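You operate a simulated robot arm through the tools that you are given. There is no shell and no other tool. Be economical: measure what you need, move in short steps, check, and stop when the job is done.

The job below is to be done with a simulated two-armed robot. You get a single attempt, and the scene is never put back.

Task
Take the lid off the yellow steel tin and lay it down on the top of the trestle bench.

Only the result counts: the job must be done as asked and must still hold three seconds after the hand-in. Knocking over, shifting, dropping, spilling or breaking anything else fails it. A push-on lid holds only when it is set on centred and level and pressed home; a screw cap is set on level and turned clockwise until tight.

Robot
Two 7-joint arms with two-finger parallel grippers on one trunk, on a base that drives. Base frame: it is fixed to the floor where the robot stands at the start and does not move with it; the origin is under the middle of the robot, x ahead of it, y to its left, z up; the surface under the hand at the start is at about z = 970. Units: mm, rad, N and s.
The left shoulder is at the start at [73, 182, 1086], the right one opposite. With the tool pointing down near the work surface each hand reaches from about 100 to 740 mm from the robot's upright axis, wherever it stands, measured 20 degrees to its own side. Payload 3.91 kg a hand.
The TCP of each hand is the grasp point between the finger pads, 30 mm short of the fingertips. In the tool frame z runs along the fingers and y along their closing line. Largest opening 110 mm; finger width 20, thickness 10; the body of the gripper, 48 by 112 mm, starts 55 mm behind the TCP.
Orientation is that of the tool frame in the base frame, as a unit quaternion [x, y, z, w]. With the fingers straight down and closing along the base's y, the tool's x points along the base's -x, its y along +y and its z along -z.

Tools
- The arms move only by the tool drive_tool. It takes "left_series", "right_series" or both (then of equal length, played together; a hand with none holds still); each is a list of rows, each a list of 7 numbers: the shift along the tool's x, y, z in units of 250 mm (1.0 is 250 mm), then the turn, a rotation vector about the tool's x, y, z in units of 120 degrees (1.0 is 120 degrees), then the opening, from 0 (shut) to 1 (fully open). In form: [[tx, ty, tz, rx, ry, rz, grip], ...]. A call has 1 to 12 rows; each row is the pose to reach, as a shift and turn from the pose commanded when the call began, along the tool's axes at that moment. A call with a number of a shift or a turn outside -1 to 1 is refused whole. Each row takes 0.2 s and may step no farther than 50 mm and 0.15 rad from the row before; otherwise, or with a gripper value out of range, the whole call is refused. Where a pose cannot be reached the arm comes as near as it can. A force on the tool above 40 N (or 10 N above the force at the start of the call, whichever is more), or a blocked arm, ends the call early, and 0.2 s more pass. Each finger travels about 72 mm/s and halts on what it meets, pressing with about 33 N; the grip force reading is that of the motor and also rises with nothing between the fingers. The clock runs only during rows and for 0.2 s after the last one: add rows that repeat a pose to give the fingers time. The reply holds the time, the measured pose of the TCP, the force on the tool along the base axes, the opening and the grip force, in the units named above and with some noise, with the torque about the TCP (base axes, N m) and any sound that the robot's microphone picked up.
- Cameras (640 x 400 px; columns grow to the right, rows downward): "scene" is now at [213.3, -17.5, 1263.9]; the picture's right is [-0.19, -0.98, 0.00], its down [-0.64, 0.13, -0.76] and it looks along [0.74, -0.14, -0.66] (base axes); focal length 247 px, centre (320, 200). "left" rides on the left gripper at [72, -17, -103] in its tool frame; the picture's right is [0.23, 0.97, 0.00], its down [-0.76, 0.18, -0.62] and it looks along [-0.61, 0.14, 0.78] (tool axes); focal length 222 px, centre (320, 200). "right" rides on the right gripper at [73, 17, -103] in its tool frame; the picture's right is [-0.23, 0.97, 0.00], its down [-0.76, -0.18, -0.62] and it looks along [-0.61, -0.14, 0.78] (tool axes); focal length 222 px, centre (320, 200). There is no depth. A picture from a camera that has moved, and an enlarged one, comes with that camera's place and axes in the base frame and with its lens.
- capture(camera): a new picture of that camera. It takes no simulated time.
- lift_body(by): slides the trunk up (or, below 0, down) by that many mm; the arms and the scene camera ride with it, the base frame stays. It gives what a move gives, with no picture.
- drive_base(legs): drives the robot by 1 to 6 legs, each [ahead, left, turn to the left] in mm, mm and rad, along the robot's own axes; the way and the turn of a leg run together, so that a leg with both is an arc; at most 1500 mm and 3.142 rad a leg. The arms and the cameras ride along, it lands a little off, and it stops where it bumps. It gives what a move gives.
- head_to(pan, tilt): turns the head with the scene camera to pan (to the left, within 1.396 rad either way) and tilt (down, from -0.506 to 1.204), counted from straight ahead of the robot. It gives what a move gives.
- close_up(camera, box): a new picture of the part [left, top, right, bottom] of that camera's present view, enlarged. It takes no simulated time.
- hand_in(): hands the job in; it is judged then, once.

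Work in short steps. Places have to be worked out from the pictures, the camera data and where the tool is seen: move nearer, look again, correct. Check each grasp and each placing, and mend what went wrong. You have 120 turns and 88 pictures in all, those below and enlarged ones among them. Open the grippers and draw the arms clear of the work before you hand the job in, unless the task says otherwise; then end with one line.

The tools are called as a command line: name --argument value ..., lists and objects as JSON in quotes. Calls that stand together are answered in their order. drive_tool: Moves the arms, as the interface text tells. Its arguments: {"type":"object","properties":{"left_series":{"type":"array"},"right_series":{"type":"array"}},"required":[]} The other tools are called the same way: lift_body (by) slides the trunk up or down; drive_base (legs) drives the base; head_to (pan, tilt) turns the head that bears the scene camera; capture (camera) takes a picture; close_up (camera, box) takes an enlarged picture of a part of a camera's view; hand_in () hands the job in.

At the start:

```text
time_s: 0.0
left_position: [419.2, 105.4, 1093.9]
left_tool_rot: [0.0, 1.0, 0.0, -0.001]
left_contact_force: [0.3, -0.2, 0.6]
left_torque: [0.0, -0.02, -0.01]
left_gripper_width: 109.9
left_grasp_force: 0.1
right_position: [404.6, -292.7, 1090.3]
right_tool_rot: [0.0, 1.0, 0.0, 0.0]
right_contact_force: [-0.1, -0.3, 0.3]
right_torque: [0.04, 0.01, 0.0]
right_gripper_width: 110.1
right_grasp_force: 0.1
trunk travel left (down, up): [-350.0, 164.0]
robot x, y, heading: [-1.0, -3.0, 0.001]
head pan, tilt: [-0.194, 0.716]
```

scene: 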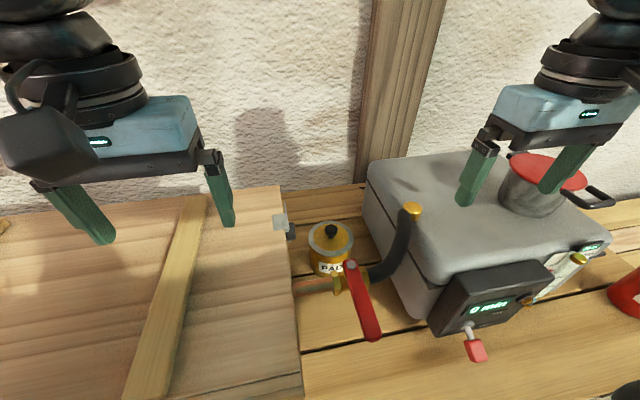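
right: 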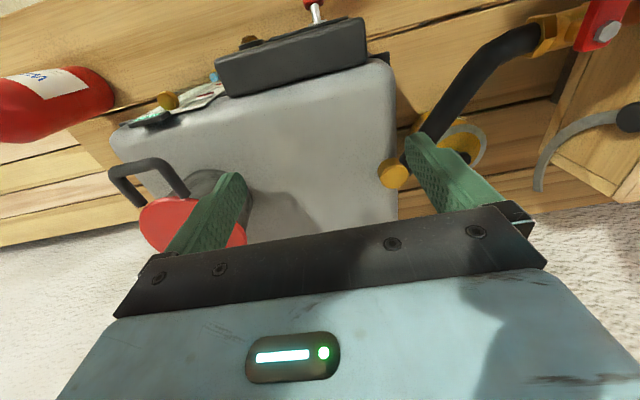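
left: 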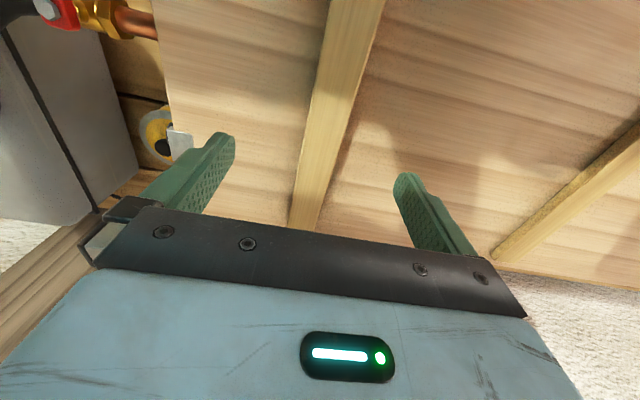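

The yellow tin sits between a wooden panel and a grey unit, with a black-knobbed lid. I'll look at it closer and look around for the trestle bench.

close_up --camera "scene" --box '[250, 170, 450, 350]'

head_to --pan 0.9 --tilt 0.6

capture --camera "scene"

head_to --pan -1.1 --tilt 0.6

capture --camera "scene"

```text
2.22 times, centred on (350, 260) of scene
camera zoom: at [213.3, -17.5, 1263.9], right [-0.19, -0.98, 0.0], down [-0.64, 0.13, -0.76], along [0.74, -0.14, -0.66], focal length 548 px, centre (253, 67)
```

zoom: 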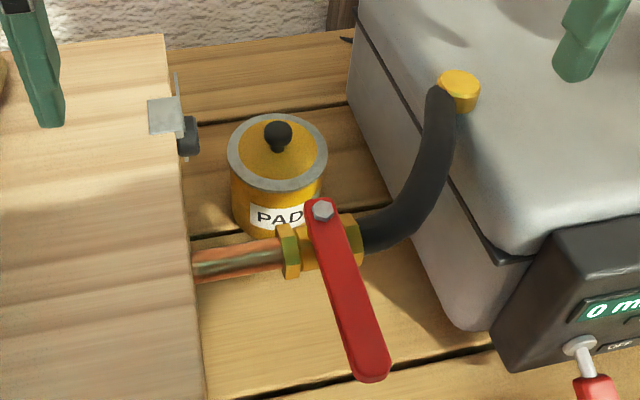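

```text
time_s: 1.3
left_position: [418.4, 106.6, 1094.6]
left_tool_rot: [0.001, 1.0, 0.0, -0.001]
left_contact_force: [0.2, 0.3, 0.1]
left_torque: [-0.04, -0.01, 0.02]
left_gripper_width: 110.0
left_grasp_force: 0.0
right_position: [405.2, -291.4, 1088.5]
right_tool_rot: [0.0, 1.0, 0.0, 0.0]
right_contact_force: [0.2, 0.8, 0.8]
right_torque: [-0.01, 0.01, -0.02]
right_gripper_width: 110.1
right_grasp_force: 0.2
trunk travel left (down, up): [-350.0, 164.0]
robot x, y, heading: [2.3, 0.4, 0.001]
head pan, tilt: [0.901, 0.6]
```

```text
83 pictures are left
camera scene: at [185.5, 67.9, 1273.8], right [0.78, -0.62, 0.0], down [-0.35, -0.44, -0.83], along [0.51, 0.65, -0.56], focal length 247 px, centre (320, 200)
```

scene: 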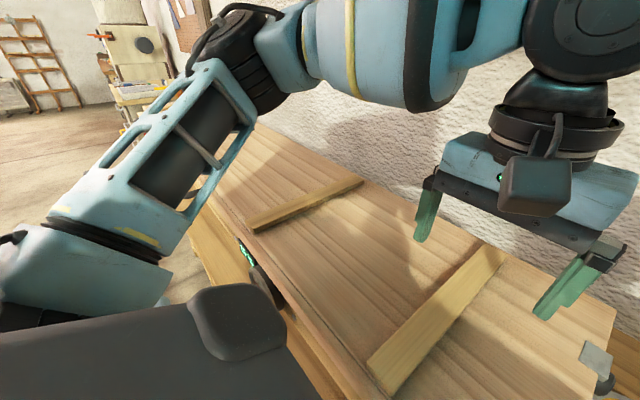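

```text
time_s: 3.3
left_position: [419.2, 105.7, 1095.2]
left_tool_rot: [0.0, 1.0, -0.001, 0.0]
left_contact_force: [-0.4, -0.1, -0.4]
left_torque: [0.0, -0.01, 0.02]
left_gripper_width: 109.8
left_grasp_force: 0.1
right_position: [403.8, -291.3, 1089.1]
right_tool_rot: [0.0, 1.0, 0.0, 0.0]
right_contact_force: [0.4, -0.6, 0.0]
right_torque: [-0.02, -0.02, -0.01]
right_gripper_width: 110.0
right_grasp_force: 0.1
trunk travel left (down, up): [-350.0, 164.0]
robot x, y, heading: [-0.5, -0.9, 0.0]
head pan, tilt: [-1.1, 0.6]
```

```text
82 pictures are left
camera scene: at [170.7, -80.0, 1273.8], right [-0.89, -0.45, 0.0], down [-0.26, 0.5, -0.83], along [0.38, -0.73, -0.56], focal length 247 px, centre (320, 200)
```

scene: 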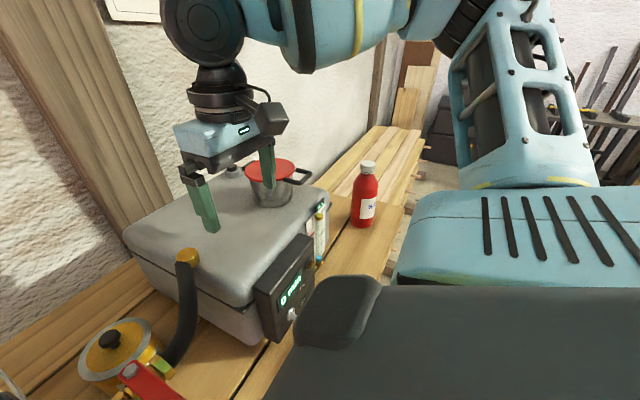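

The tin stands on a plank bench along the wall; I need to know whether that's the trestle bench or another is elsewhere. I look farther to each side.

head_to --pan 1.39 --tilt 0.25

capture --camera "scene"

head_to --pan -1.39 --tilt 0.25

capture --camera "scene"

head_to --pan -0.1 --tilt 1.1

capture --camera "scene"

```text
time_s: 5.5
left_position: [419.9, 104.8, 1095.0]
left_tool_rot: [-0.001, 1.0, 0.001, 0.0]
left_contact_force: [0.3, -0.5, -0.4]
left_torque: [-0.04, 0.02, -0.04]
left_gripper_width: 110.0
left_grasp_force: 0.1
right_position: [404.1, -291.2, 1089.2]
right_tool_rot: [0.0, 1.0, 0.0, 0.001]
right_contact_force: [-0.5, -0.4, 0.0]
right_torque: [-0.02, -0.01, -0.01]
right_gripper_width: 109.9
right_grasp_force: 0.0
trunk travel left (down, up): [-350.0, 164.0]
robot x, y, heading: [-1.3, -1.2, -0.001]
head pan, tilt: [1.389, 0.25]
```

```text
81 pictures are left
camera scene: at [147.5, 90.5, 1306.0], right [0.98, -0.18, 0.0], down [-0.04, -0.24, -0.97], along [0.18, 0.95, -0.25], focal length 247 px, centre (320, 200)
```

scene: 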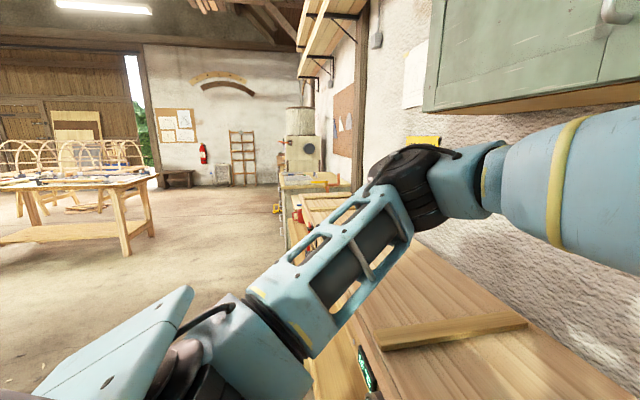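

```text
time_s: 8.0
left_position: [418.9, 104.9, 1095.4]
left_tool_rot: [0.0, 1.0, 0.0, 0.0]
left_contact_force: [0.7, 0.9, 0.8]
left_torque: [0.0, 0.0, 0.01]
left_gripper_width: 110.0
left_grasp_force: 0.1
right_position: [404.4, -291.0, 1089.6]
right_tool_rot: [0.0, 1.0, 0.0, 0.001]
right_contact_force: [-0.3, -0.1, 0.2]
right_torque: [0.01, -0.04, 0.05]
right_gripper_width: 110.2
right_grasp_force: 0.2
trunk travel left (down, up): [-350.0, 164.0]
robot x, y, heading: [1.0, -4.6, -0.0]
head pan, tilt: [-1.389, 0.25]
```

```text
80 pictures are left
camera scene: at [147.5, -93.1, 1306.0], right [-0.98, -0.18, 0.0], down [-0.04, 0.24, -0.97], along [0.18, -0.95, -0.25], focal length 247 px, centre (320, 200)
```

scene: 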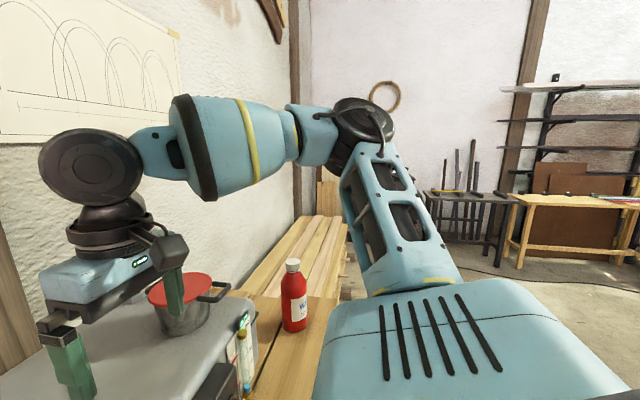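

```text
time_s: 9.4
left_position: [420.0, 105.5, 1094.9]
left_tool_rot: [0.0, 1.0, 0.0, 0.0]
left_contact_force: [0.6, -0.7, 0.8]
left_torque: [0.02, -0.02, 0.04]
left_gripper_width: 109.9
left_grasp_force: 0.0
right_position: [404.1, -292.3, 1089.2]
right_tool_rot: [-0.001, 1.0, 0.0, 0.0]
right_contact_force: [1.0, -0.2, 0.2]
right_torque: [0.01, -0.01, 0.0]
right_gripper_width: 110.0
right_grasp_force: 0.1
trunk travel left (down, up): [-350.0, 164.0]
robot x, y, heading: [-1.0, 1.5, -0.002]
head pan, tilt: [-0.099, 1.1]
```

```text
79 pictures are left
camera scene: at [193.4, -7.6, 1235.2], right [-0.1, -0.99, 0.0], down [-0.89, 0.09, -0.45], along [0.45, -0.05, -0.89], focal length 247 px, centre (320, 200)
```

scene: 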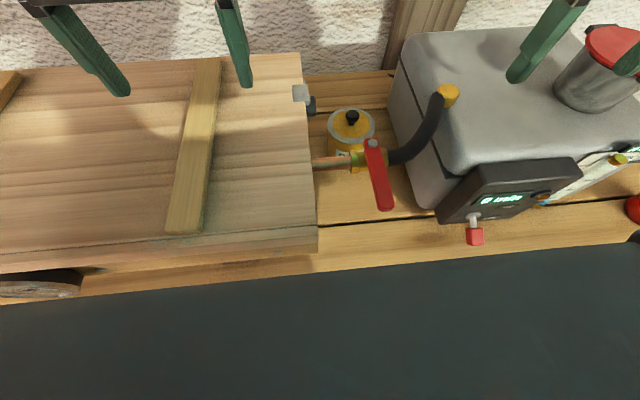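

The bench carrying the tin is a plank-topped bench in front of the robot. I estimate the knob at about (530,-101,900). I raise the right hand and bring it toward the tin for a better view.

drive_tool --right_series '[[0, 0, -0.2, 0, 0, 0, 1], [0, 0, -0.32, 0, 0, 0, 1], [0, 0.15, -0.32, 0, 0, 0, 0.8], [0, 0.33, -0.32, 0, 0, 0, 0.6], [0, 0.5, -0.32, 0, 0, 0, 0.5], [0, 0.66, -0.32, 0, 0, 0, 0.5], [0, 0.76, -0.32, 0, 0, 0, 0.5]]'

capture --camera "right"

head_to --pan -0.2 --tilt 0.9

capture --camera "scene"

```text
time_s: 11.0
left_position: [417.0, 105.2, 1094.3]
left_tool_rot: [0.0, 1.0, 0.0, 0.001]
left_contact_force: [-0.9, -0.3, -0.8]
left_torque: [0.02, -0.02, 0.04]
left_gripper_width: 110.2
left_grasp_force: 0.1
right_position: [404.0, -133.5, 1171.8]
right_tool_rot: [0.0, 1.0, -0.001, 0.002]
right_contact_force: [-0.4, -0.7, 1.2]
right_torque: [0.01, 0.0, 0.01]
right_gripper_width: 55.1
right_grasp_force: 0.0
right hand out of reach, approached as far as the arm can: row 6, 7
trunk travel left (down, up): [-350.0, 164.0]
robot x, y, heading: [3.4, 0.1, 0.001]
head pan, tilt: [-0.099, 1.1]
```

```text
78 pictures are left
camera right: at [331.4, -116.6, 1275.3], right [0.23, 0.97, 0.0], down [0.76, -0.18, 0.63], along [0.61, -0.14, -0.78], focal length 222 px, centre (320, 200)
```

right: 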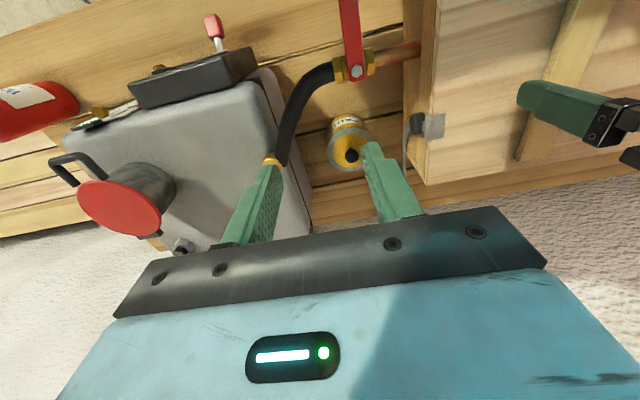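

```text
time_s: 11.8
left_position: [418.0, 104.5, 1093.7]
left_tool_rot: [0.001, 1.0, 0.0, -0.001]
left_contact_force: [-0.3, 0.4, 0.4]
left_torque: [-0.01, 0.04, -0.02]
left_gripper_width: 109.9
left_grasp_force: 0.2
right_position: [406.6, -133.0, 1170.9]
right_tool_rot: [0.0, 1.0, 0.0, 0.001]
right_contact_force: [-0.2, -0.8, -0.2]
right_torque: [0.0, -0.01, 0.01]
right_gripper_width: 55.1
right_grasp_force: 0.1
trunk travel left (down, up): [-350.0, 164.0]
robot x, y, heading: [3.4, 0.1, -0.0]
head pan, tilt: [-0.201, 0.901]
```

```text
77 pictures are left
camera scene: at [204.7, -16.3, 1248.9], right [-0.2, -0.98, 0.0], down [-0.77, 0.16, -0.62], along [0.61, -0.12, -0.78], focal length 247 px, centre (320, 200)
```

scene: 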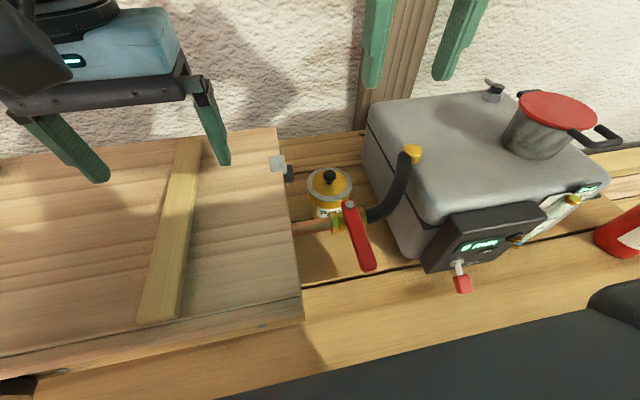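

Triangulation gives knob ≈ (534,-102,901), box edge at y≈-10 with top ≈1015, boiler side y≈-184, latch near (452,-22,1003). I move the right hand above the tin at z≈1060.

drive_tool --right_series '[[-0.15, 0.03, 0.08, 0, 0, 0, 0.5], [-0.3, 0.06, 0.16, 0, 0, 0, 0.5], [-0.42, 0.1, 0.24, 0, 0, 0, 0.5], [-0.5, 0.124, 0.33, 0, 0, 0, 0.5], [-0.51, 0.124, 0.44, 0, 0, 0, 0.5], [-0.51, 0.124, 0.44, 0, 0, 0, 0.5]]'

capture --camera "right"

capture --camera "scene"

```text
time_s: 13.2
left_position: [419.1, 105.2, 1093.9]
left_tool_rot: [0.001, 1.0, 0.0, 0.0]
left_contact_force: [0.8, -0.4, 0.1]
left_torque: [0.0, -0.01, 0.02]
left_gripper_width: 110.2
left_grasp_force: 0.1
right_position: [500.5, -155.6, 1067.9]
right_tool_rot: [0.0, 1.0, 0.0, 0.001]
right_contact_force: [0.1, 0.5, -0.5]
right_torque: [-0.01, 0.01, -0.02]
right_gripper_width: 55.0
right_grasp_force: 0.1
right hand out of reach, approached as far as the arm can: row 1, 2, 3, 4, 5, 6
trunk travel left (down, up): [-350.0, 164.0]
robot x, y, heading: [-0.3, -4.7, -0.008]
head pan, tilt: [-0.201, 0.901]
```

```text
76 pictures are left
camera right: at [427.7, -137.9, 1172.3], right [0.23, 0.97, 0.0], down [0.76, -0.18, 0.62], along [0.61, -0.14, -0.78], focal length 222 px, centre (320, 200)
```

right: 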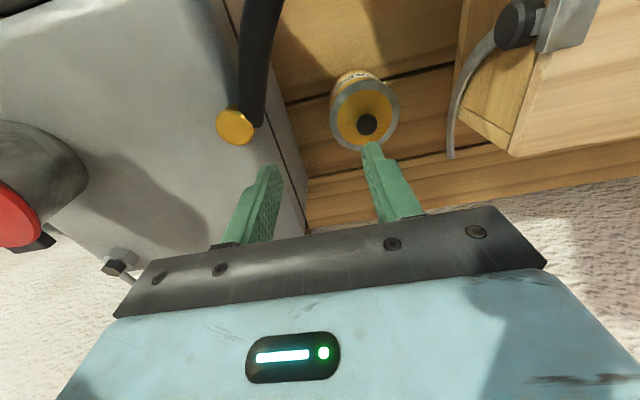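

```text
75 pictures are left
camera scene: at [204.2, -15.6, 1249.1], right [-0.2, -0.98, 0.0], down [-0.77, 0.16, -0.62], along [0.61, -0.12, -0.78], focal length 247 px, centre (320, 200)
```

scene: 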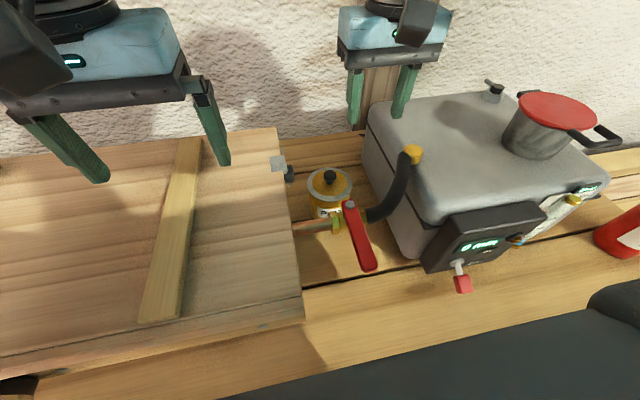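

The right arm's inward reach is limited, so I'll raise both hands a little, then back off 60 mm and shift the robot 110 mm left to bring the tin onto the right arm's own side.

drive_tool --right_series '[[0.0, 0, -0.15, 0, 0, 0, 0.5], [0.1, -0.1, -0.25, 0, 0, 0, 0.5]]' --left_series '[[0, 0, -0.1, 0, 0, 0, 0.5], [0, 0, -0.15, 0, 0, 0, 0.3]]'

drive_base --legs '[[-60, 0, 0], [0, 110, 0]]'

capture --camera "scene"

```text
time_s: 13.8
left_position: [415.7, 104.5, 1133.6]
left_tool_rot: [-0.001, 1.0, 0.0, 0.001]
left_contact_force: [-0.3, 0.1, 0.4]
left_torque: [0.03, -0.06, 0.03]
left_gripper_width: 32.9
left_grasp_force: 0.1
right_position: [472.5, -183.3, 1129.6]
right_tool_rot: [0.0, 1.0, 0.001, 0.001]
right_contact_force: [0.2, -0.6, 0.2]
right_torque: [0.05, -0.02, 0.01]
right_gripper_width: 55.2
right_grasp_force: 0.0
right hand out of reach, approached as far as the arm can: row 1
trunk travel left (down, up): [-350.0, 164.0]
robot x, y, heading: [2.9, -4.8, -0.002]
head pan, tilt: [-0.201, 0.901]
```

```text
time_s: 16.0
left_position: [360.1, 217.0, 1132.1]
left_tool_rot: [-0.001, 1.0, -0.001, 0.001]
left_contact_force: [0.0, -0.1, 0.9]
left_torque: [-0.03, 0.0, 0.02]
left_gripper_width: 33.0
left_grasp_force: 0.1
right_position: [415.6, -70.5, 1129.2]
right_tool_rot: [0.001, 1.0, 0.0, 0.0]
right_contact_force: [0.0, -0.2, -0.4]
right_torque: [0.0, -0.01, 0.01]
right_gripper_width: 54.8
right_grasp_force: 0.0
trunk travel left (down, up): [-350.0, 164.0]
robot x, y, heading: [-60.5, 113.8, 0.003]
head pan, tilt: [-0.201, 0.901]
```

```text
74 pictures are left
camera scene: at [145.0, 94.9, 1249.0], right [-0.2, -0.98, 0.0], down [-0.77, 0.16, -0.62], along [0.61, -0.12, -0.78], focal length 247 px, centre (320, 200)
```

scene: 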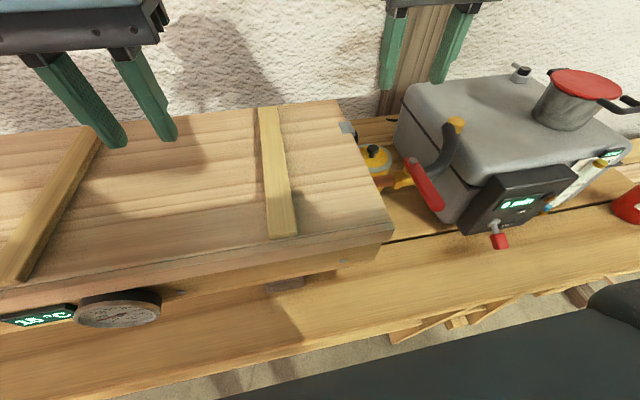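

Trestle legs are visible under this bench, so this is the trestle bench. Now I move the right hand over the tin.

drive_tool --right_series '[[-0.15, -0.05, 0, 0, 0, 0, 0.5], [-0.3, -0.1, 0.0, 0, 0, 0, 0.5], [-0.44, -0.126, 0.08, 0, 0, 0, 0.5], [-0.474, -0.126, 0.22, 0, 0, 0, 0.5], [-0.474, -0.126, 0.32, 0, 0, 0, 0.5], [-0.474, -0.126, 0.32, 0, 0, 0, 0.5]]'

capture --camera "right"

capture --camera "scene"

```text
time_s: 17.4
left_position: [359.8, 217.3, 1132.2]
left_tool_rot: [0.0, 1.0, 0.0, 0.0]
left_contact_force: [-0.4, -0.5, 0.0]
left_torque: [0.0, -0.01, 0.0]
left_gripper_width: 33.0
left_grasp_force: 0.0
right_position: [532.1, -112.3, 1053.1]
right_tool_rot: [0.001, 1.0, 0.001, 0.001]
right_contact_force: [0.0, 0.1, -0.3]
right_torque: [-0.01, -0.03, -0.01]
right_gripper_width: 54.9
right_grasp_force: 0.1
right hand out of reach, approached as far as the arm can: row 2, 3, 4, 5, 6
trunk travel left (down, up): [-350.0, 164.0]
robot x, y, heading: [-59.0, 109.8, -0.001]
head pan, tilt: [-0.201, 0.901]
```

```text
73 pictures are left
camera right: at [459.3, -96.6, 1157.2], right [0.23, 0.97, 0.0], down [0.76, -0.18, 0.62], along [0.61, -0.14, -0.78], focal length 222 px, centre (320, 200)
```

right: 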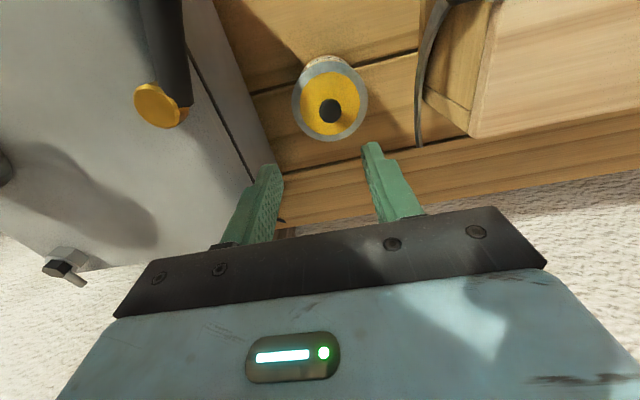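

```text
72 pictures are left
camera scene: at [144.6, 94.7, 1249.1], right [-0.2, -0.98, 0.0], down [-0.77, 0.16, -0.62], along [0.61, -0.12, -0.78], focal length 247 px, centre (320, 200)
```

scene: 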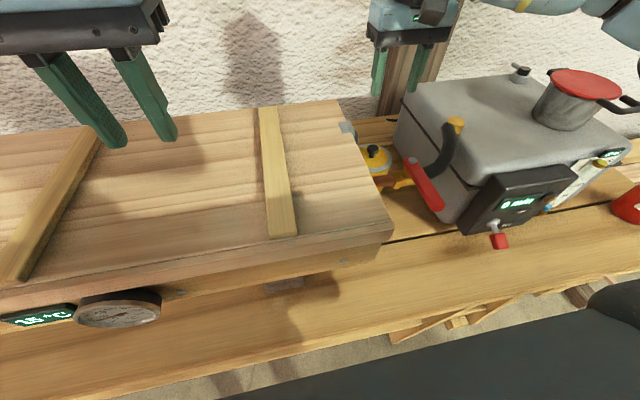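

Knob confirmed at about (536,-102). The hand is still ~10 mm short of it in y, so I raise and shift the robot another 90 mm left.

drive_tool --right_series '[[0.0, 0, -0.2, 0, 0, 0, 0.5], [0.1, -0.05, -0.3, 0, 0, 0, 0.5]]'

drive_base --legs '[[0, 90, 0]]'

```text
time_s: 18.0
left_position: [358.7, 218.5, 1132.1]
left_tool_rot: [-0.001, 1.0, 0.0, 0.001]
left_contact_force: [0.3, -0.4, 0.2]
left_torque: [-0.04, -0.03, 0.0]
left_gripper_width: 32.9
left_grasp_force: 0.0
right_position: [502.1, -124.4, 1129.2]
right_tool_rot: [-0.001, 1.0, 0.0, 0.0]
right_contact_force: [-0.1, -0.6, 0.0]
right_torque: [0.01, 0.0, 0.0]
right_gripper_width: 55.0
right_grasp_force: 0.0
right hand out of reach, approached as far as the arm can: row 1
trunk travel left (down, up): [-350.0, 164.0]
robot x, y, heading: [-61.7, 111.5, -0.0]
head pan, tilt: [-0.201, 0.901]
```

```text
time_s: 19.4
left_position: [359.3, 309.0, 1134.0]
left_tool_rot: [0.0, 1.0, -0.001, 0.0]
left_contact_force: [0.5, -0.5, -0.2]
left_torque: [-0.01, 0.05, -0.01]
left_gripper_width: 32.7
left_grasp_force: 0.1
right_position: [503.6, -33.0, 1129.2]
right_tool_rot: [-0.001, 1.0, 0.0, 0.0]
right_contact_force: [0.5, 0.3, 0.1]
right_torque: [-0.02, 0.0, 0.01]
right_gripper_width: 55.0
right_grasp_force: 0.0
trunk travel left (down, up): [-350.0, 164.0]
robot x, y, heading: [-62.6, 198.5, 0.004]
head pan, tilt: [-0.201, 0.901]
```

Base landed well. I move over the knob and lower to z≈1000.

drive_tool --right_series '[[-0.06, -0.14, 0, 0, 0, 0, 0.5], [-0.13, -0.276, 0.0, 0, 0, 0, 0.5], [-0.13, -0.276, 0.18, 0, 0, 0, 0.5], [-0.13, -0.276, 0.36, 0, 0, 0, 0.5], [-0.13, -0.276, 0.5, 0, 0, 0, 0.5], [-0.13, -0.276, 0.5, 0, 0, 0, 0.5]]'

capture --camera "right"

capture --camera "scene"

```text
time_s: 20.8
left_position: [358.3, 309.0, 1132.3]
left_tool_rot: [-0.001, 1.0, 0.0, 0.0]
left_contact_force: [0.0, 0.3, 0.5]
left_torque: [0.02, 0.0, -0.02]
left_gripper_width: 33.6
left_grasp_force: 0.1
right_position: [536.1, -103.5, 1002.5]
right_tool_rot: [-0.001, 1.0, 0.0, 0.001]
right_contact_force: [0.3, 0.2, -0.2]
right_torque: [0.02, -0.01, 0.0]
right_gripper_width: 55.1
right_grasp_force: 0.1
trunk travel left (down, up): [-350.0, 164.0]
robot x, y, heading: [-59.5, 199.1, 0.005]
head pan, tilt: [-0.201, 0.901]
```

```text
71 pictures are left
camera right: at [463.9, -86.9, 1106.3], right [0.23, 0.97, 0.0], down [0.76, -0.18, 0.62], along [0.61, -0.14, -0.78], focal length 222 px, centre (320, 200)
```

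right: 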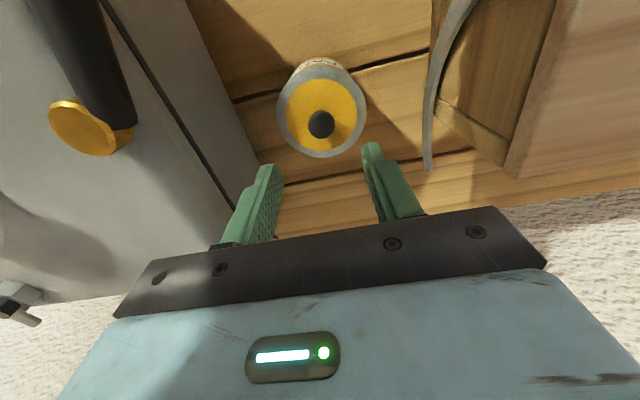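

```text
70 pictures are left
camera scene: at [144.5, 185.8, 1249.1], right [-0.2, -0.98, 0.0], down [-0.77, 0.15, -0.62], along [0.61, -0.12, -0.78], focal length 247 px, centre (320, 200)
```

scene: 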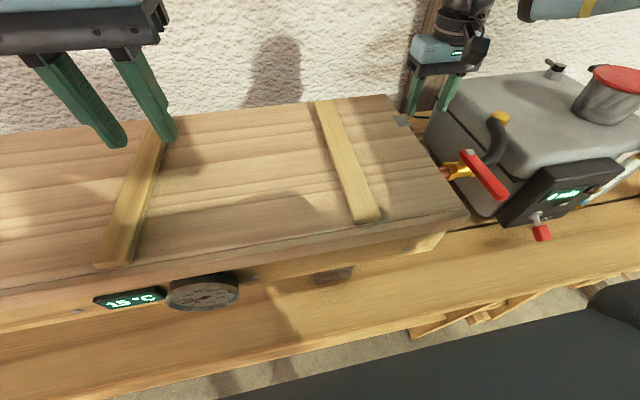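

Knob centred under the hand at about (535,-102). I descend to TCP z≈935 and check with the camera.

drive_tool --right_series '[[0.0, 0.006, 0.14, 0, 0, 0, 0.5], [0.0, 0.006, 0.27, 0, 0, 0, 0.5], [0, 0.006, 0.27, 0, 0, 0, 0.5]]'

capture --camera "right"

```text
time_s: 21.6
left_position: [358.6, 308.2, 1132.4]
left_tool_rot: [-0.001, 1.0, 0.0, 0.0]
left_contact_force: [-0.3, -0.2, 0.3]
left_torque: [0.0, 0.0, 0.01]
left_gripper_width: 32.9
left_grasp_force: 0.0
right_position: [537.7, -99.9, 933.9]
right_tool_rot: [0.0, 1.0, 0.0, 0.001]
right_contact_force: [0.2, -0.7, 0.3]
right_torque: [-0.01, -0.02, -0.01]
right_gripper_width: 55.1
right_grasp_force: 0.1
trunk travel left (down, up): [-350.0, 164.0]
robot x, y, heading: [-60.6, 201.7, 0.002]
head pan, tilt: [-0.201, 0.901]
```

```text
69 pictures are left
camera right: at [464.9, -84.6, 1038.0], right [0.23, 0.97, 0.0], down [0.76, -0.18, 0.62], along [0.61, -0.14, -0.78], focal length 222 px, centre (320, 200)
```

right: 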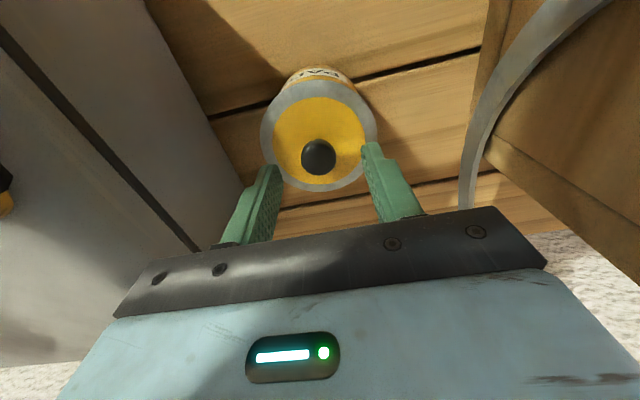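

Knob is centred (y≈-102, x≈535-540), estimated z≈890-900. I lower 18 mm more and look.

drive_tool --right_series '[[0.0, -0.006, 0.072, 0, 0, 0, 0.5], [0.0, -0.006, 0.072, 0, 0, 0, 0.5]]'

capture --camera "right"

head_to --pan -0.55 --tilt 0.75

close_up --camera "scene" --box '[240, 110, 400, 230]'

```text
time_s: 22.2
left_position: [358.9, 308.7, 1134.3]
left_tool_rot: [-0.001, 1.0, 0.0, 0.0]
left_contact_force: [0.2, -0.6, -0.3]
left_torque: [0.0, -0.01, 0.01]
left_gripper_width: 33.1
left_grasp_force: 0.1
right_position: [537.0, -102.5, 917.0]
right_tool_rot: [-0.001, 1.0, -0.001, 0.001]
right_contact_force: [-0.7, -0.4, -0.5]
right_torque: [-0.03, -0.01, -0.03]
right_gripper_width: 55.2
right_grasp_force: 0.0
trunk travel left (down, up): [-350.0, 164.0]
robot x, y, heading: [-59.2, 205.7, -0.0]
head pan, tilt: [-0.201, 0.901]
```

```text
68 pictures are left
camera right: at [464.3, -85.9, 1020.7], right [0.23, 0.97, 0.0], down [0.76, -0.18, 0.62], along [0.61, -0.14, -0.78], focal length 222 px, centre (320, 200)
```

right: 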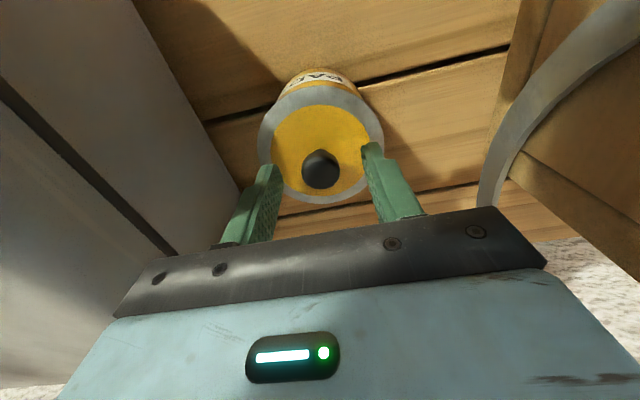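

```text
time_s: 23.1
left_position: [358.6, 307.5, 1132.6]
left_tool_rot: [-0.001, 1.0, 0.0, 0.0]
left_contact_force: [0.5, 0.0, 0.9]
left_torque: [0.0, 0.0, -0.01]
left_gripper_width: 32.9
left_grasp_force: 0.0
right_position: [536.6, -102.7, 916.6]
right_tool_rot: [0.0, 1.0, 0.0, 0.0]
right_contact_force: [0.3, -0.1, -0.3]
right_torque: [0.0, 0.0, -0.01]
right_gripper_width: 55.0
right_grasp_force: 0.0
trunk travel left (down, up): [-350.0, 164.0]
robot x, y, heading: [-59.6, 199.3, -0.003]
head pan, tilt: [-0.55, 0.75]
```

```text
3.33 times, centred on (320, 170) of scene
camera zoom: at [141.6, 157.5, 1260.9], right [-0.52, -0.85, 0.0], down [-0.58, 0.35, -0.73], along [0.62, -0.38, -0.68], focal length 823 px, centre (320, 300)
```

zoom: 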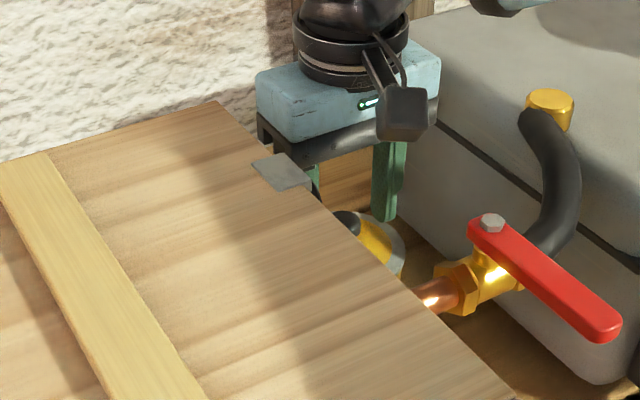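

The knob centre lies about at fingertip level (z≈889). I lower 13 mm more and close on it.

drive_tool --right_series '[[0.0, 0, 0.03, 0, 0, 0, 0.5], [0.0, 0, 0.052, 0, 0, 0, 0.5], [0.0, 0, 0.052, 0, 0, 0, 0.3], [0.0, 0, 0.052, 0, 0, 0, 0.1], [0.0, 0, 0.052, 0, 0, 0, 0], [0.0, 0, 0.052, 0, 0, 0, 0], [0.0, 0, 0.052, 0, 0, 0, 0]]'

capture --camera "right"

```text
time_s: 24.7
left_position: [360.0, 307.6, 1132.2]
left_tool_rot: [-0.001, 1.0, 0.0, 0.0]
left_contact_force: [0.0, -0.6, -0.6]
left_torque: [-0.01, 0.0, 0.04]
left_gripper_width: 32.9
left_grasp_force: 0.0
right_position: [536.1, -102.8, 904.3]
right_tool_rot: [-0.001, 1.0, 0.0, 0.0]
right_contact_force: [0.2, 0.3, 0.0]
right_torque: [0.0, 0.03, 0.03]
right_gripper_width: 23.8
right_grasp_force: 32.2
trunk travel left (down, up): [-350.0, 164.0]
robot x, y, heading: [-57.6, 203.8, 0.004]
head pan, tilt: [-0.55, 0.75]
```

```text
66 pictures are left
camera right: at [463.7, -86.4, 1008.2], right [0.23, 0.97, 0.0], down [0.76, -0.18, 0.62], along [0.61, -0.14, -0.78], focal length 222 px, centre (320, 200)
```

right: 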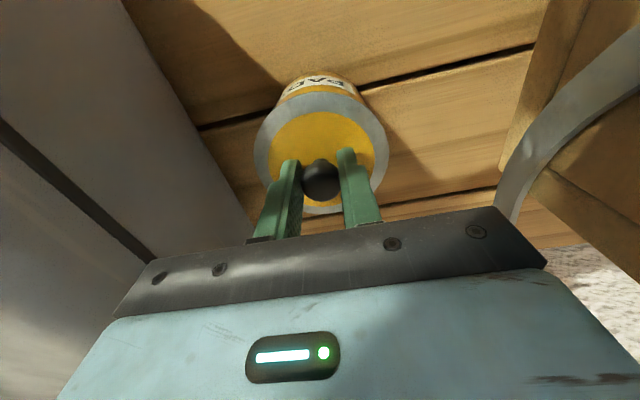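

Knob is gripped (23.8 mm). I pull up slowly 15 mm and check that only the lid comes.

drive_tool --right_series '[[0.0, 0, -0.008, 0, 0, 0, 0], [0.0, 0, -0.016, 0, 0, 0, 0], [0.0, 0, -0.024, 0, 0, 0, 0], [0.0, 0, -0.036, 0, 0, 0, 0], [0.0, 0, -0.048, 0, 0, 0, 0], [0.0, 0, -0.06, 0, 0, 0, 0]]'

capture --camera "right"

```text
time_s: 26.1
left_position: [359.7, 308.4, 1133.4]
left_tool_rot: [-0.001, 1.0, 0.0, 0.0]
left_contact_force: [-0.3, 1.1, -0.2]
left_torque: [0.01, -0.04, -0.01]
left_gripper_width: 33.1
left_grasp_force: 0.0
right_position: [536.9, -103.0, 920.1]
right_tool_rot: [-0.001, 1.0, 0.0, 0.0]
right_contact_force: [1.0, 0.1, -1.1]
right_torque: [-0.01, 0.02, 0.01]
right_gripper_width: 23.8
right_grasp_force: 33.6
trunk travel left (down, up): [-350.0, 164.0]
robot x, y, heading: [-61.1, 200.5, 0.005]
head pan, tilt: [-0.55, 0.75]
```

```text
65 pictures are left
camera right: at [464.0, -86.6, 1023.8], right [0.23, 0.97, 0.0], down [0.76, -0.18, 0.62], along [0.61, -0.14, -0.78], focal length 222 px, centre (320, 200)
```

right: 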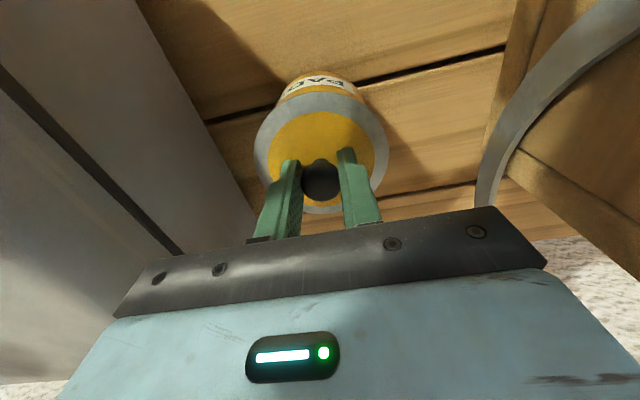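

The lid rim stays fixed with the hand; I zoom in to check the tin hasn't come along.

close_up --camera "right" --box '[220, 50, 420, 220]'

capture --camera "scene"

```text
2.35 times, centred on (320, 135) of right
camera zoom: at [464.0, -86.6, 1023.8], right [0.23, 0.97, 0.0], down [0.76, -0.18, 0.62], along [0.61, -0.14, -0.78], focal length 523 px, centre (320, 353)
```

zoom: 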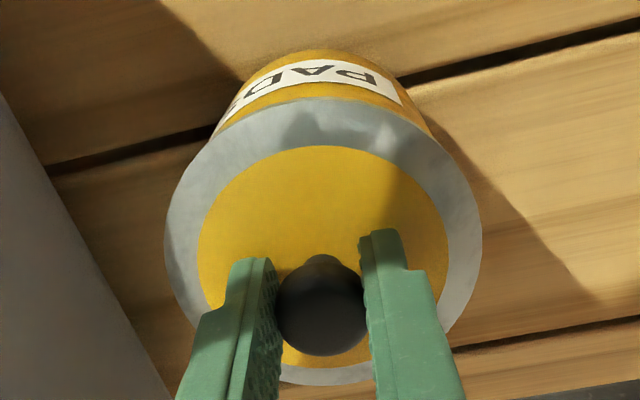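

```text
63 pictures are left
camera scene: at [141.6, 157.4, 1260.9], right [-0.52, -0.85, 0.0], down [-0.58, 0.35, -0.73], along [0.62, -0.38, -0.68], focal length 247 px, centre (320, 200)
```

scene: 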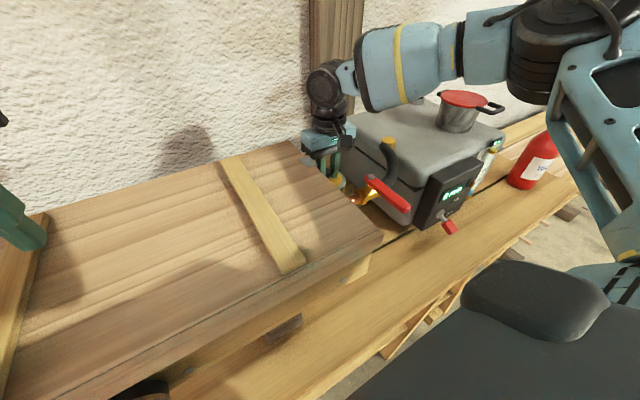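

Not conclusive. I lift another 25 mm and compare.

drive_tool --right_series '[[0.0, 0, -0.03, 0, 0, 0, 0], [0.0, 0, -0.06, 0, 0, 0, 0], [0.0, 0, -0.1, 0, 0, 0, 0]]'

close_up --camera "right" --box '[220, 50, 420, 220]'

close_up --camera "scene" --box '[280, 120, 440, 230]'

```text
time_s: 26.9
left_position: [359.1, 308.6, 1132.6]
left_tool_rot: [-0.001, 1.0, 0.0, 0.0]
left_contact_force: [1.0, -0.3, 0.5]
left_torque: [0.0, -0.04, -0.02]
left_gripper_width: 33.0
left_grasp_force: 0.1
right_position: [536.2, -103.5, 943.3]
right_tool_rot: [0.0, 1.0, 0.0, -0.001]
right_contact_force: [-0.7, -0.6, -2.3]
right_torque: [-0.01, 0.0, 0.01]
right_gripper_width: 23.9
right_grasp_force: 33.1
trunk travel left (down, up): [-350.0, 164.0]
robot x, y, heading: [-62.1, 203.7, 0.001]
head pan, tilt: [-0.55, 0.75]
```

```text
2.35 times, centred on (320, 135) of right
camera zoom: at [463.2, -86.9, 1048.3], right [0.23, 0.97, 0.0], down [0.76, -0.18, 0.62], along [0.61, -0.14, -0.78], focal length 523 px, centre (320, 353)
```

zoom: 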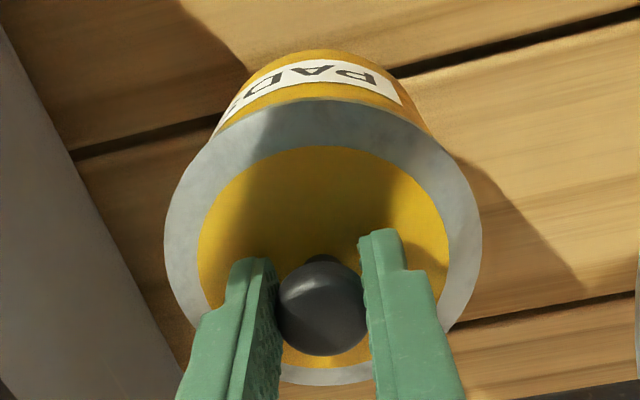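

```text
3.64 times, centred on (360, 175) of scene
camera zoom: at [141.5, 157.4, 1260.9], right [-0.52, -0.85, 0.0], down [-0.58, 0.35, -0.73], along [0.62, -0.38, -0.68], focal length 898 px, centre (174, 291)
```

zoom: 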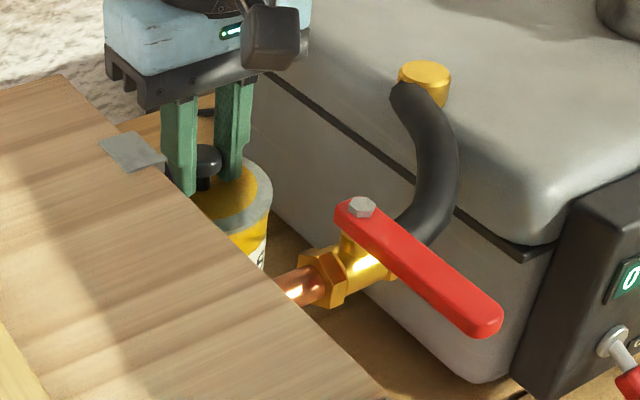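

The whole tin came up with the lid (≈2 N): the push-on lid needs a second hand to hold the body. Plan: lift the tin clear, bring it to the robot's centre above the box, hold the body with the left hand, pull the lid off. First raise straight up with the trunk.

lift_body --by 150

capture --camera "scene"

```text
time_s: 28.6
left_position: [359.7, 308.0, 1281.1]
left_tool_rot: [-0.001, 1.0, 0.001, -0.002]
left_contact_force: [0.8, 0.1, -0.9]
left_torque: [-0.02, -0.02, -0.03]
left_gripper_width: 33.1
left_grasp_force: 0.1
right_position: [534.4, -103.4, 1092.8]
right_tool_rot: [-0.001, 1.0, 0.001, 0.0]
right_contact_force: [-0.2, 0.0, -1.7]
right_torque: [-0.02, 0.0, -0.06]
right_gripper_width: 24.0
right_grasp_force: 32.8
trunk travel left (down, up): [-500.0, 14.0]
robot x, y, heading: [-58.1, 201.5, 0.001]
head pan, tilt: [-0.55, 0.75]
```

```text
60 pictures are left
camera scene: at [40.5, 157.1, 1435.0], right [-0.52, -0.85, 0.0], down [-0.58, 0.36, -0.73], along [0.62, -0.38, -0.68], focal length 247 px, centre (320, 200)
```

scene: 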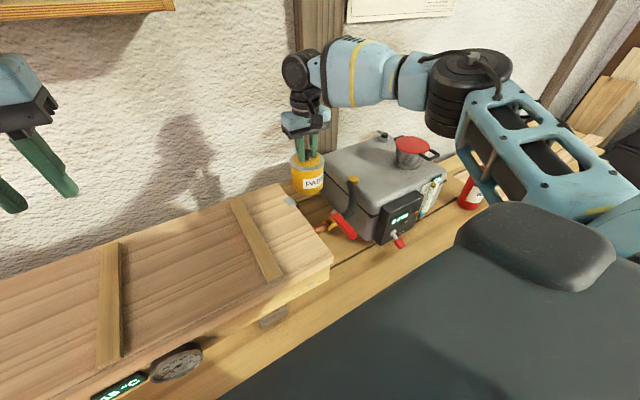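

Tin hangs clear. I raise it a little more and bring it over the box toward the robot's centre, yawing the hand so the arm can reach.

drive_tool --right_series '[[0, 0, -0.15, 0, 0, 0, 0], [0, 0, -0.28, 0, 0, 0, 0], [0.07, 0.11, -0.28, 0, 0, -0.04, 0], [0.14, 0.22, -0.28, 0, 0, -0.08, 0], [0.21, 0.33, -0.28, 0, 0, -0.12, 0], [0.28, 0.44, -0.28, 0, 0, -0.16, 0], [0.35, 0.55, -0.28, 0, 0, -0.2, 0], [0.42, 0.66, -0.28, 0, 0, -0.24, 0], [0.5, 0.77, -0.28, 0, 0, -0.28, 0], [0.576, 0.89, -0.28, 0, 0, -0.3, 0], [0.576, 0.89, -0.28, 0, 0, -0.3, 0]]'

head_to --pan -0.1 --tilt 0.65

capture --camera "scene"

```text
time_s: 31.0
left_position: [360.6, 308.1, 1282.0]
left_tool_rot: [-0.001, 1.0, 0.0, -0.001]
left_contact_force: [0.1, -0.1, 0.4]
left_torque: [0.0, -0.01, -0.02]
left_gripper_width: 32.9
left_grasp_force: 0.1
right_position: [392.9, 55.7, 1192.6]
right_tool_rot: [-0.309, 0.951, 0.001, 0.002]
right_contact_force: [-0.4, 0.1, -1.4]
right_torque: [0.03, 0.0, 0.03]
right_gripper_width: 24.1
right_grasp_force: 32.9
right hand out of reach, approached as far as the arm can: row 7, 8, 9, 10, 11
trunk travel left (down, up): [-500.0, 14.0]
robot x, y, heading: [-58.7, 202.4, -0.001]
head pan, tilt: [-0.55, 0.75]
```

```text
time_s: 31.9
left_position: [359.1, 307.8, 1283.0]
left_tool_rot: [0.0, 1.0, 0.0, 0.0]
left_contact_force: [0.2, 0.6, -0.3]
left_torque: [-0.01, 0.04, -0.02]
left_gripper_width: 33.0
left_grasp_force: 0.1
right_position: [392.2, 55.4, 1192.9]
right_tool_rot: [-0.309, 0.951, 0.0, 0.002]
right_contact_force: [0.2, -0.1, -2.0]
right_torque: [-0.03, 0.02, 0.0]
right_gripper_width: 24.1
right_grasp_force: 33.2
trunk travel left (down, up): [-500.0, 14.0]
robot x, y, heading: [-60.6, 201.1, 0.003]
head pan, tilt: [-0.099, 0.649]
```

```text
59 pictures are left
camera scene: at [55.5, 191.7, 1443.8], right [-0.1, -1.0, 0.0], down [-0.6, 0.06, -0.8], along [0.79, -0.08, -0.6], focal length 247 px, centre (320, 200)
```

scene: 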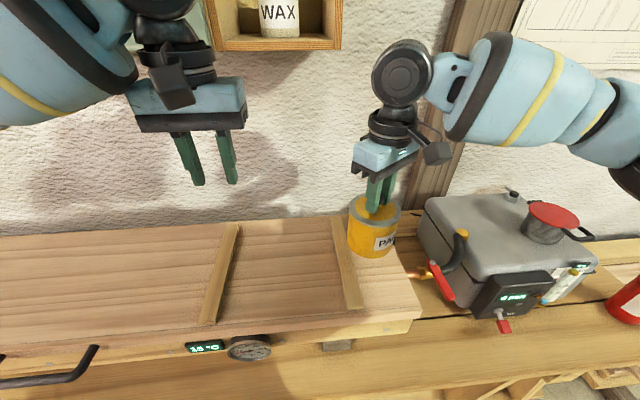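

The tin is now over the box at TCP (392,55,1193). I zoom in to measure its body.

close_up --camera "scene" --box '[320, 130, 440, 270]'

capture --camera "left"

```text
2.86 times, centred on (380, 200) of scene
camera zoom: at [55.5, 191.7, 1443.8], right [-0.1, -1.0, 0.0], down [-0.6, 0.06, -0.8], along [0.79, -0.08, -0.6], focal length 705 px, centre (149, 200)
```

zoom: 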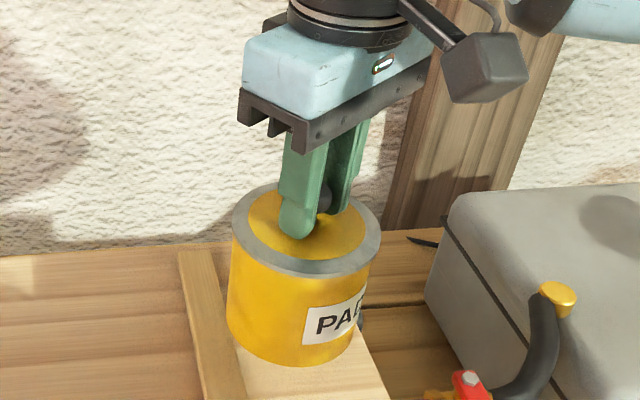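

```text
57 pictures are left
camera left: at [286.7, 290.8, 1386.2], right [-0.23, 0.97, 0.0], down [0.76, 0.18, 0.62], along [0.61, 0.14, -0.78], focal length 222 px, centre (320, 200)
```

left: 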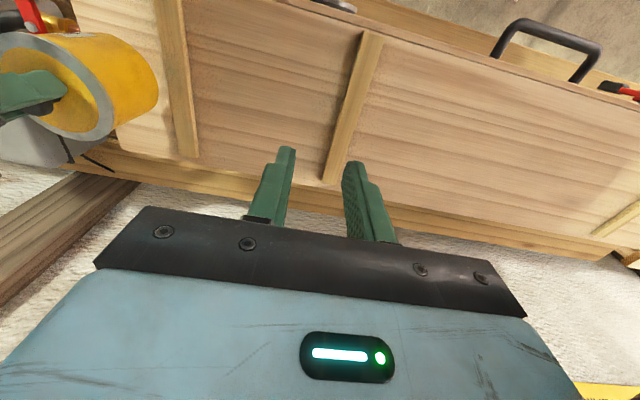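

The body is ~88 mm wide, ~75 mm high; the left hand can grip it sideways. I back the robot off 250 mm so that nothing lies under the left hand, then turn the left hand in stages.

drive_base --legs '[[-250, 0, 0]]'

drive_tool --left_series '[[0, 0.05, 0, 0, 0, 0.07, 0.5], [0, 0.1, 0, 0, 0, 0.14, 0.7], [0, 0.1, 0, 0, 0, 0.21, 0.9], [0, 0.1, 0, 0, 0, 0.28, 1], [0, 0.1, 0, 0, 0, 0.35, 1], [0, 0.1, 0, 0, 0, 0.42, 1], [0, 0.1, 0, 0, 0, 0.49, 1], [0, 0.1, 0, 0, 0, 0.56, 1], [0, 0.1, 0, 0, 0, 0.625, 1], [0, 0.1, 0, 0, 0, 0.625, 1]]'

```text
time_s: 33.7
left_position: [112.1, 308.0, 1282.4]
left_tool_rot: [-0.002, 1.0, 0.0, -0.002]
left_contact_force: [0.5, 0.0, -0.4]
left_torque: [0.02, 0.03, -0.02]
left_gripper_width: 32.8
left_grasp_force: 0.0
right_position: [145.7, 56.9, 1194.5]
right_tool_rot: [-0.308, 0.951, 0.001, 0.001]
right_contact_force: [0.4, 0.3, -1.8]
right_torque: [0.0, -0.01, 0.01]
right_gripper_width: 24.5
right_grasp_force: 32.9
trunk travel left (down, up): [-500.0, 14.0]
robot x, y, heading: [-308.1, 200.2, -0.0]
head pan, tilt: [-0.099, 0.649]
```

```text
time_s: 35.9
left_position: [109.2, 333.2, 1282.8]
left_tool_rot: [0.608, 0.794, 0.001, 0.001]
left_contact_force: [-0.2, -0.6, 0.7]
left_torque: [0.0, 0.03, 0.01]
left_gripper_width: 110.1
left_grasp_force: 0.0
right_position: [145.3, 56.7, 1193.0]
right_tool_rot: [-0.309, 0.951, 0.001, 0.001]
right_contact_force: [0.1, 0.2, -1.9]
right_torque: [-0.04, -0.01, -0.03]
right_gripper_width: 24.0
right_grasp_force: 33.4
trunk travel left (down, up): [-500.0, 14.0]
robot x, y, heading: [-310.2, 197.4, 0.005]
head pan, tilt: [-0.099, 0.649]
```

Yaw went well. Now pitch the left hand up by 75° so fingers point to the right, slightly downward.

drive_tool --left_series '[[0, 0, 0, 0, -0.07, 0, 1], [0, 0, 0, 0, -0.14, 0, 1], [0, 0, 0, 0, -0.21, 0, 1], [0, 0, 0, 0, -0.28, 0, 1], [0, 0, 0, 0, -0.35, 0, 1], [0, 0, 0, 0, -0.42, 0, 1], [0, 0, 0, 0, -0.49, 0, 1], [0, 0, 0, 0, -0.56, 0, 1], [0, 0, 0, 0, -0.625, 0, 1], [0, 0, 0, 0, -0.625, 0, 1]]'

head_to --pan -0.05 --tilt 0.5

capture --camera "scene"

capture --camera "left"

```text
time_s: 38.1
left_position: [110.2, 332.9, 1282.3]
left_tool_rot: [0.481, 0.631, -0.369, 0.485]
left_contact_force: [0.6, -0.6, -0.2]
left_torque: [0.01, 0.02, 0.03]
left_gripper_width: 109.8
left_grasp_force: 0.0
right_position: [143.5, 55.3, 1193.4]
right_tool_rot: [-0.309, 0.951, 0.0, 0.001]
right_contact_force: [0.0, 1.1, -2.5]
right_torque: [0.0, 0.01, -0.01]
right_gripper_width: 24.0
right_grasp_force: 32.7
trunk travel left (down, up): [-500.0, 14.0]
robot x, y, heading: [-309.7, 203.6, -0.0]
head pan, tilt: [-0.099, 0.649]
```

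```text
time_s: 38.8
left_position: [111.5, 333.2, 1282.6]
left_tool_rot: [0.482, 0.63, -0.37, 0.483]
left_contact_force: [0.1, 0.3, -0.6]
left_torque: [0.0, 0.01, -0.01]
left_gripper_width: 110.0
left_grasp_force: 0.0
right_position: [144.0, 55.9, 1193.2]
right_tool_rot: [-0.308, 0.951, 0.001, 0.002]
right_contact_force: [0.5, 0.8, -1.4]
right_torque: [0.01, 0.01, 0.02]
right_gripper_width: 24.0
right_grasp_force: 33.0
trunk travel left (down, up): [-500.0, 14.0]
robot x, y, heading: [-308.1, 201.7, 0.003]
head pan, tilt: [-0.051, 0.499]
```

```text
56 pictures are left
camera scene: at [-188.0, 195.3, 1457.2], right [-0.05, -1.0, 0.0], down [-0.48, 0.02, -0.88], along [0.88, -0.04, -0.48], focal length 247 px, centre (320, 200)
```

scene: 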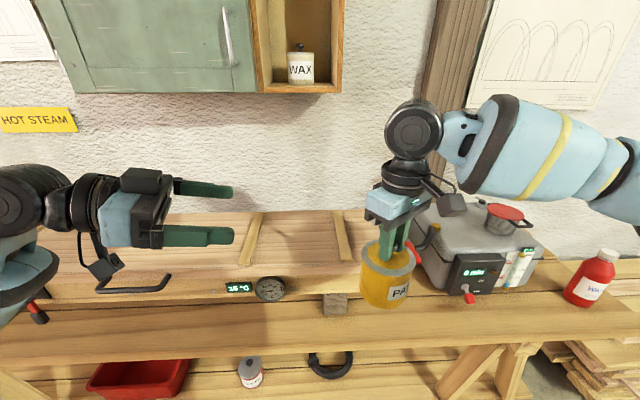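

```text
55 pictures are left
camera left: at [63.6, 442.5, 1239.7], right [0.92, 0.31, -0.22], down [0.07, 0.44, 0.9], along [0.38, -0.84, 0.38], focal length 222 px, centre (320, 200)
```

left: 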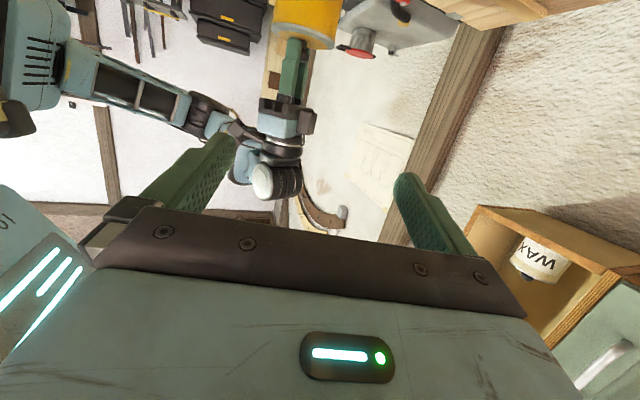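

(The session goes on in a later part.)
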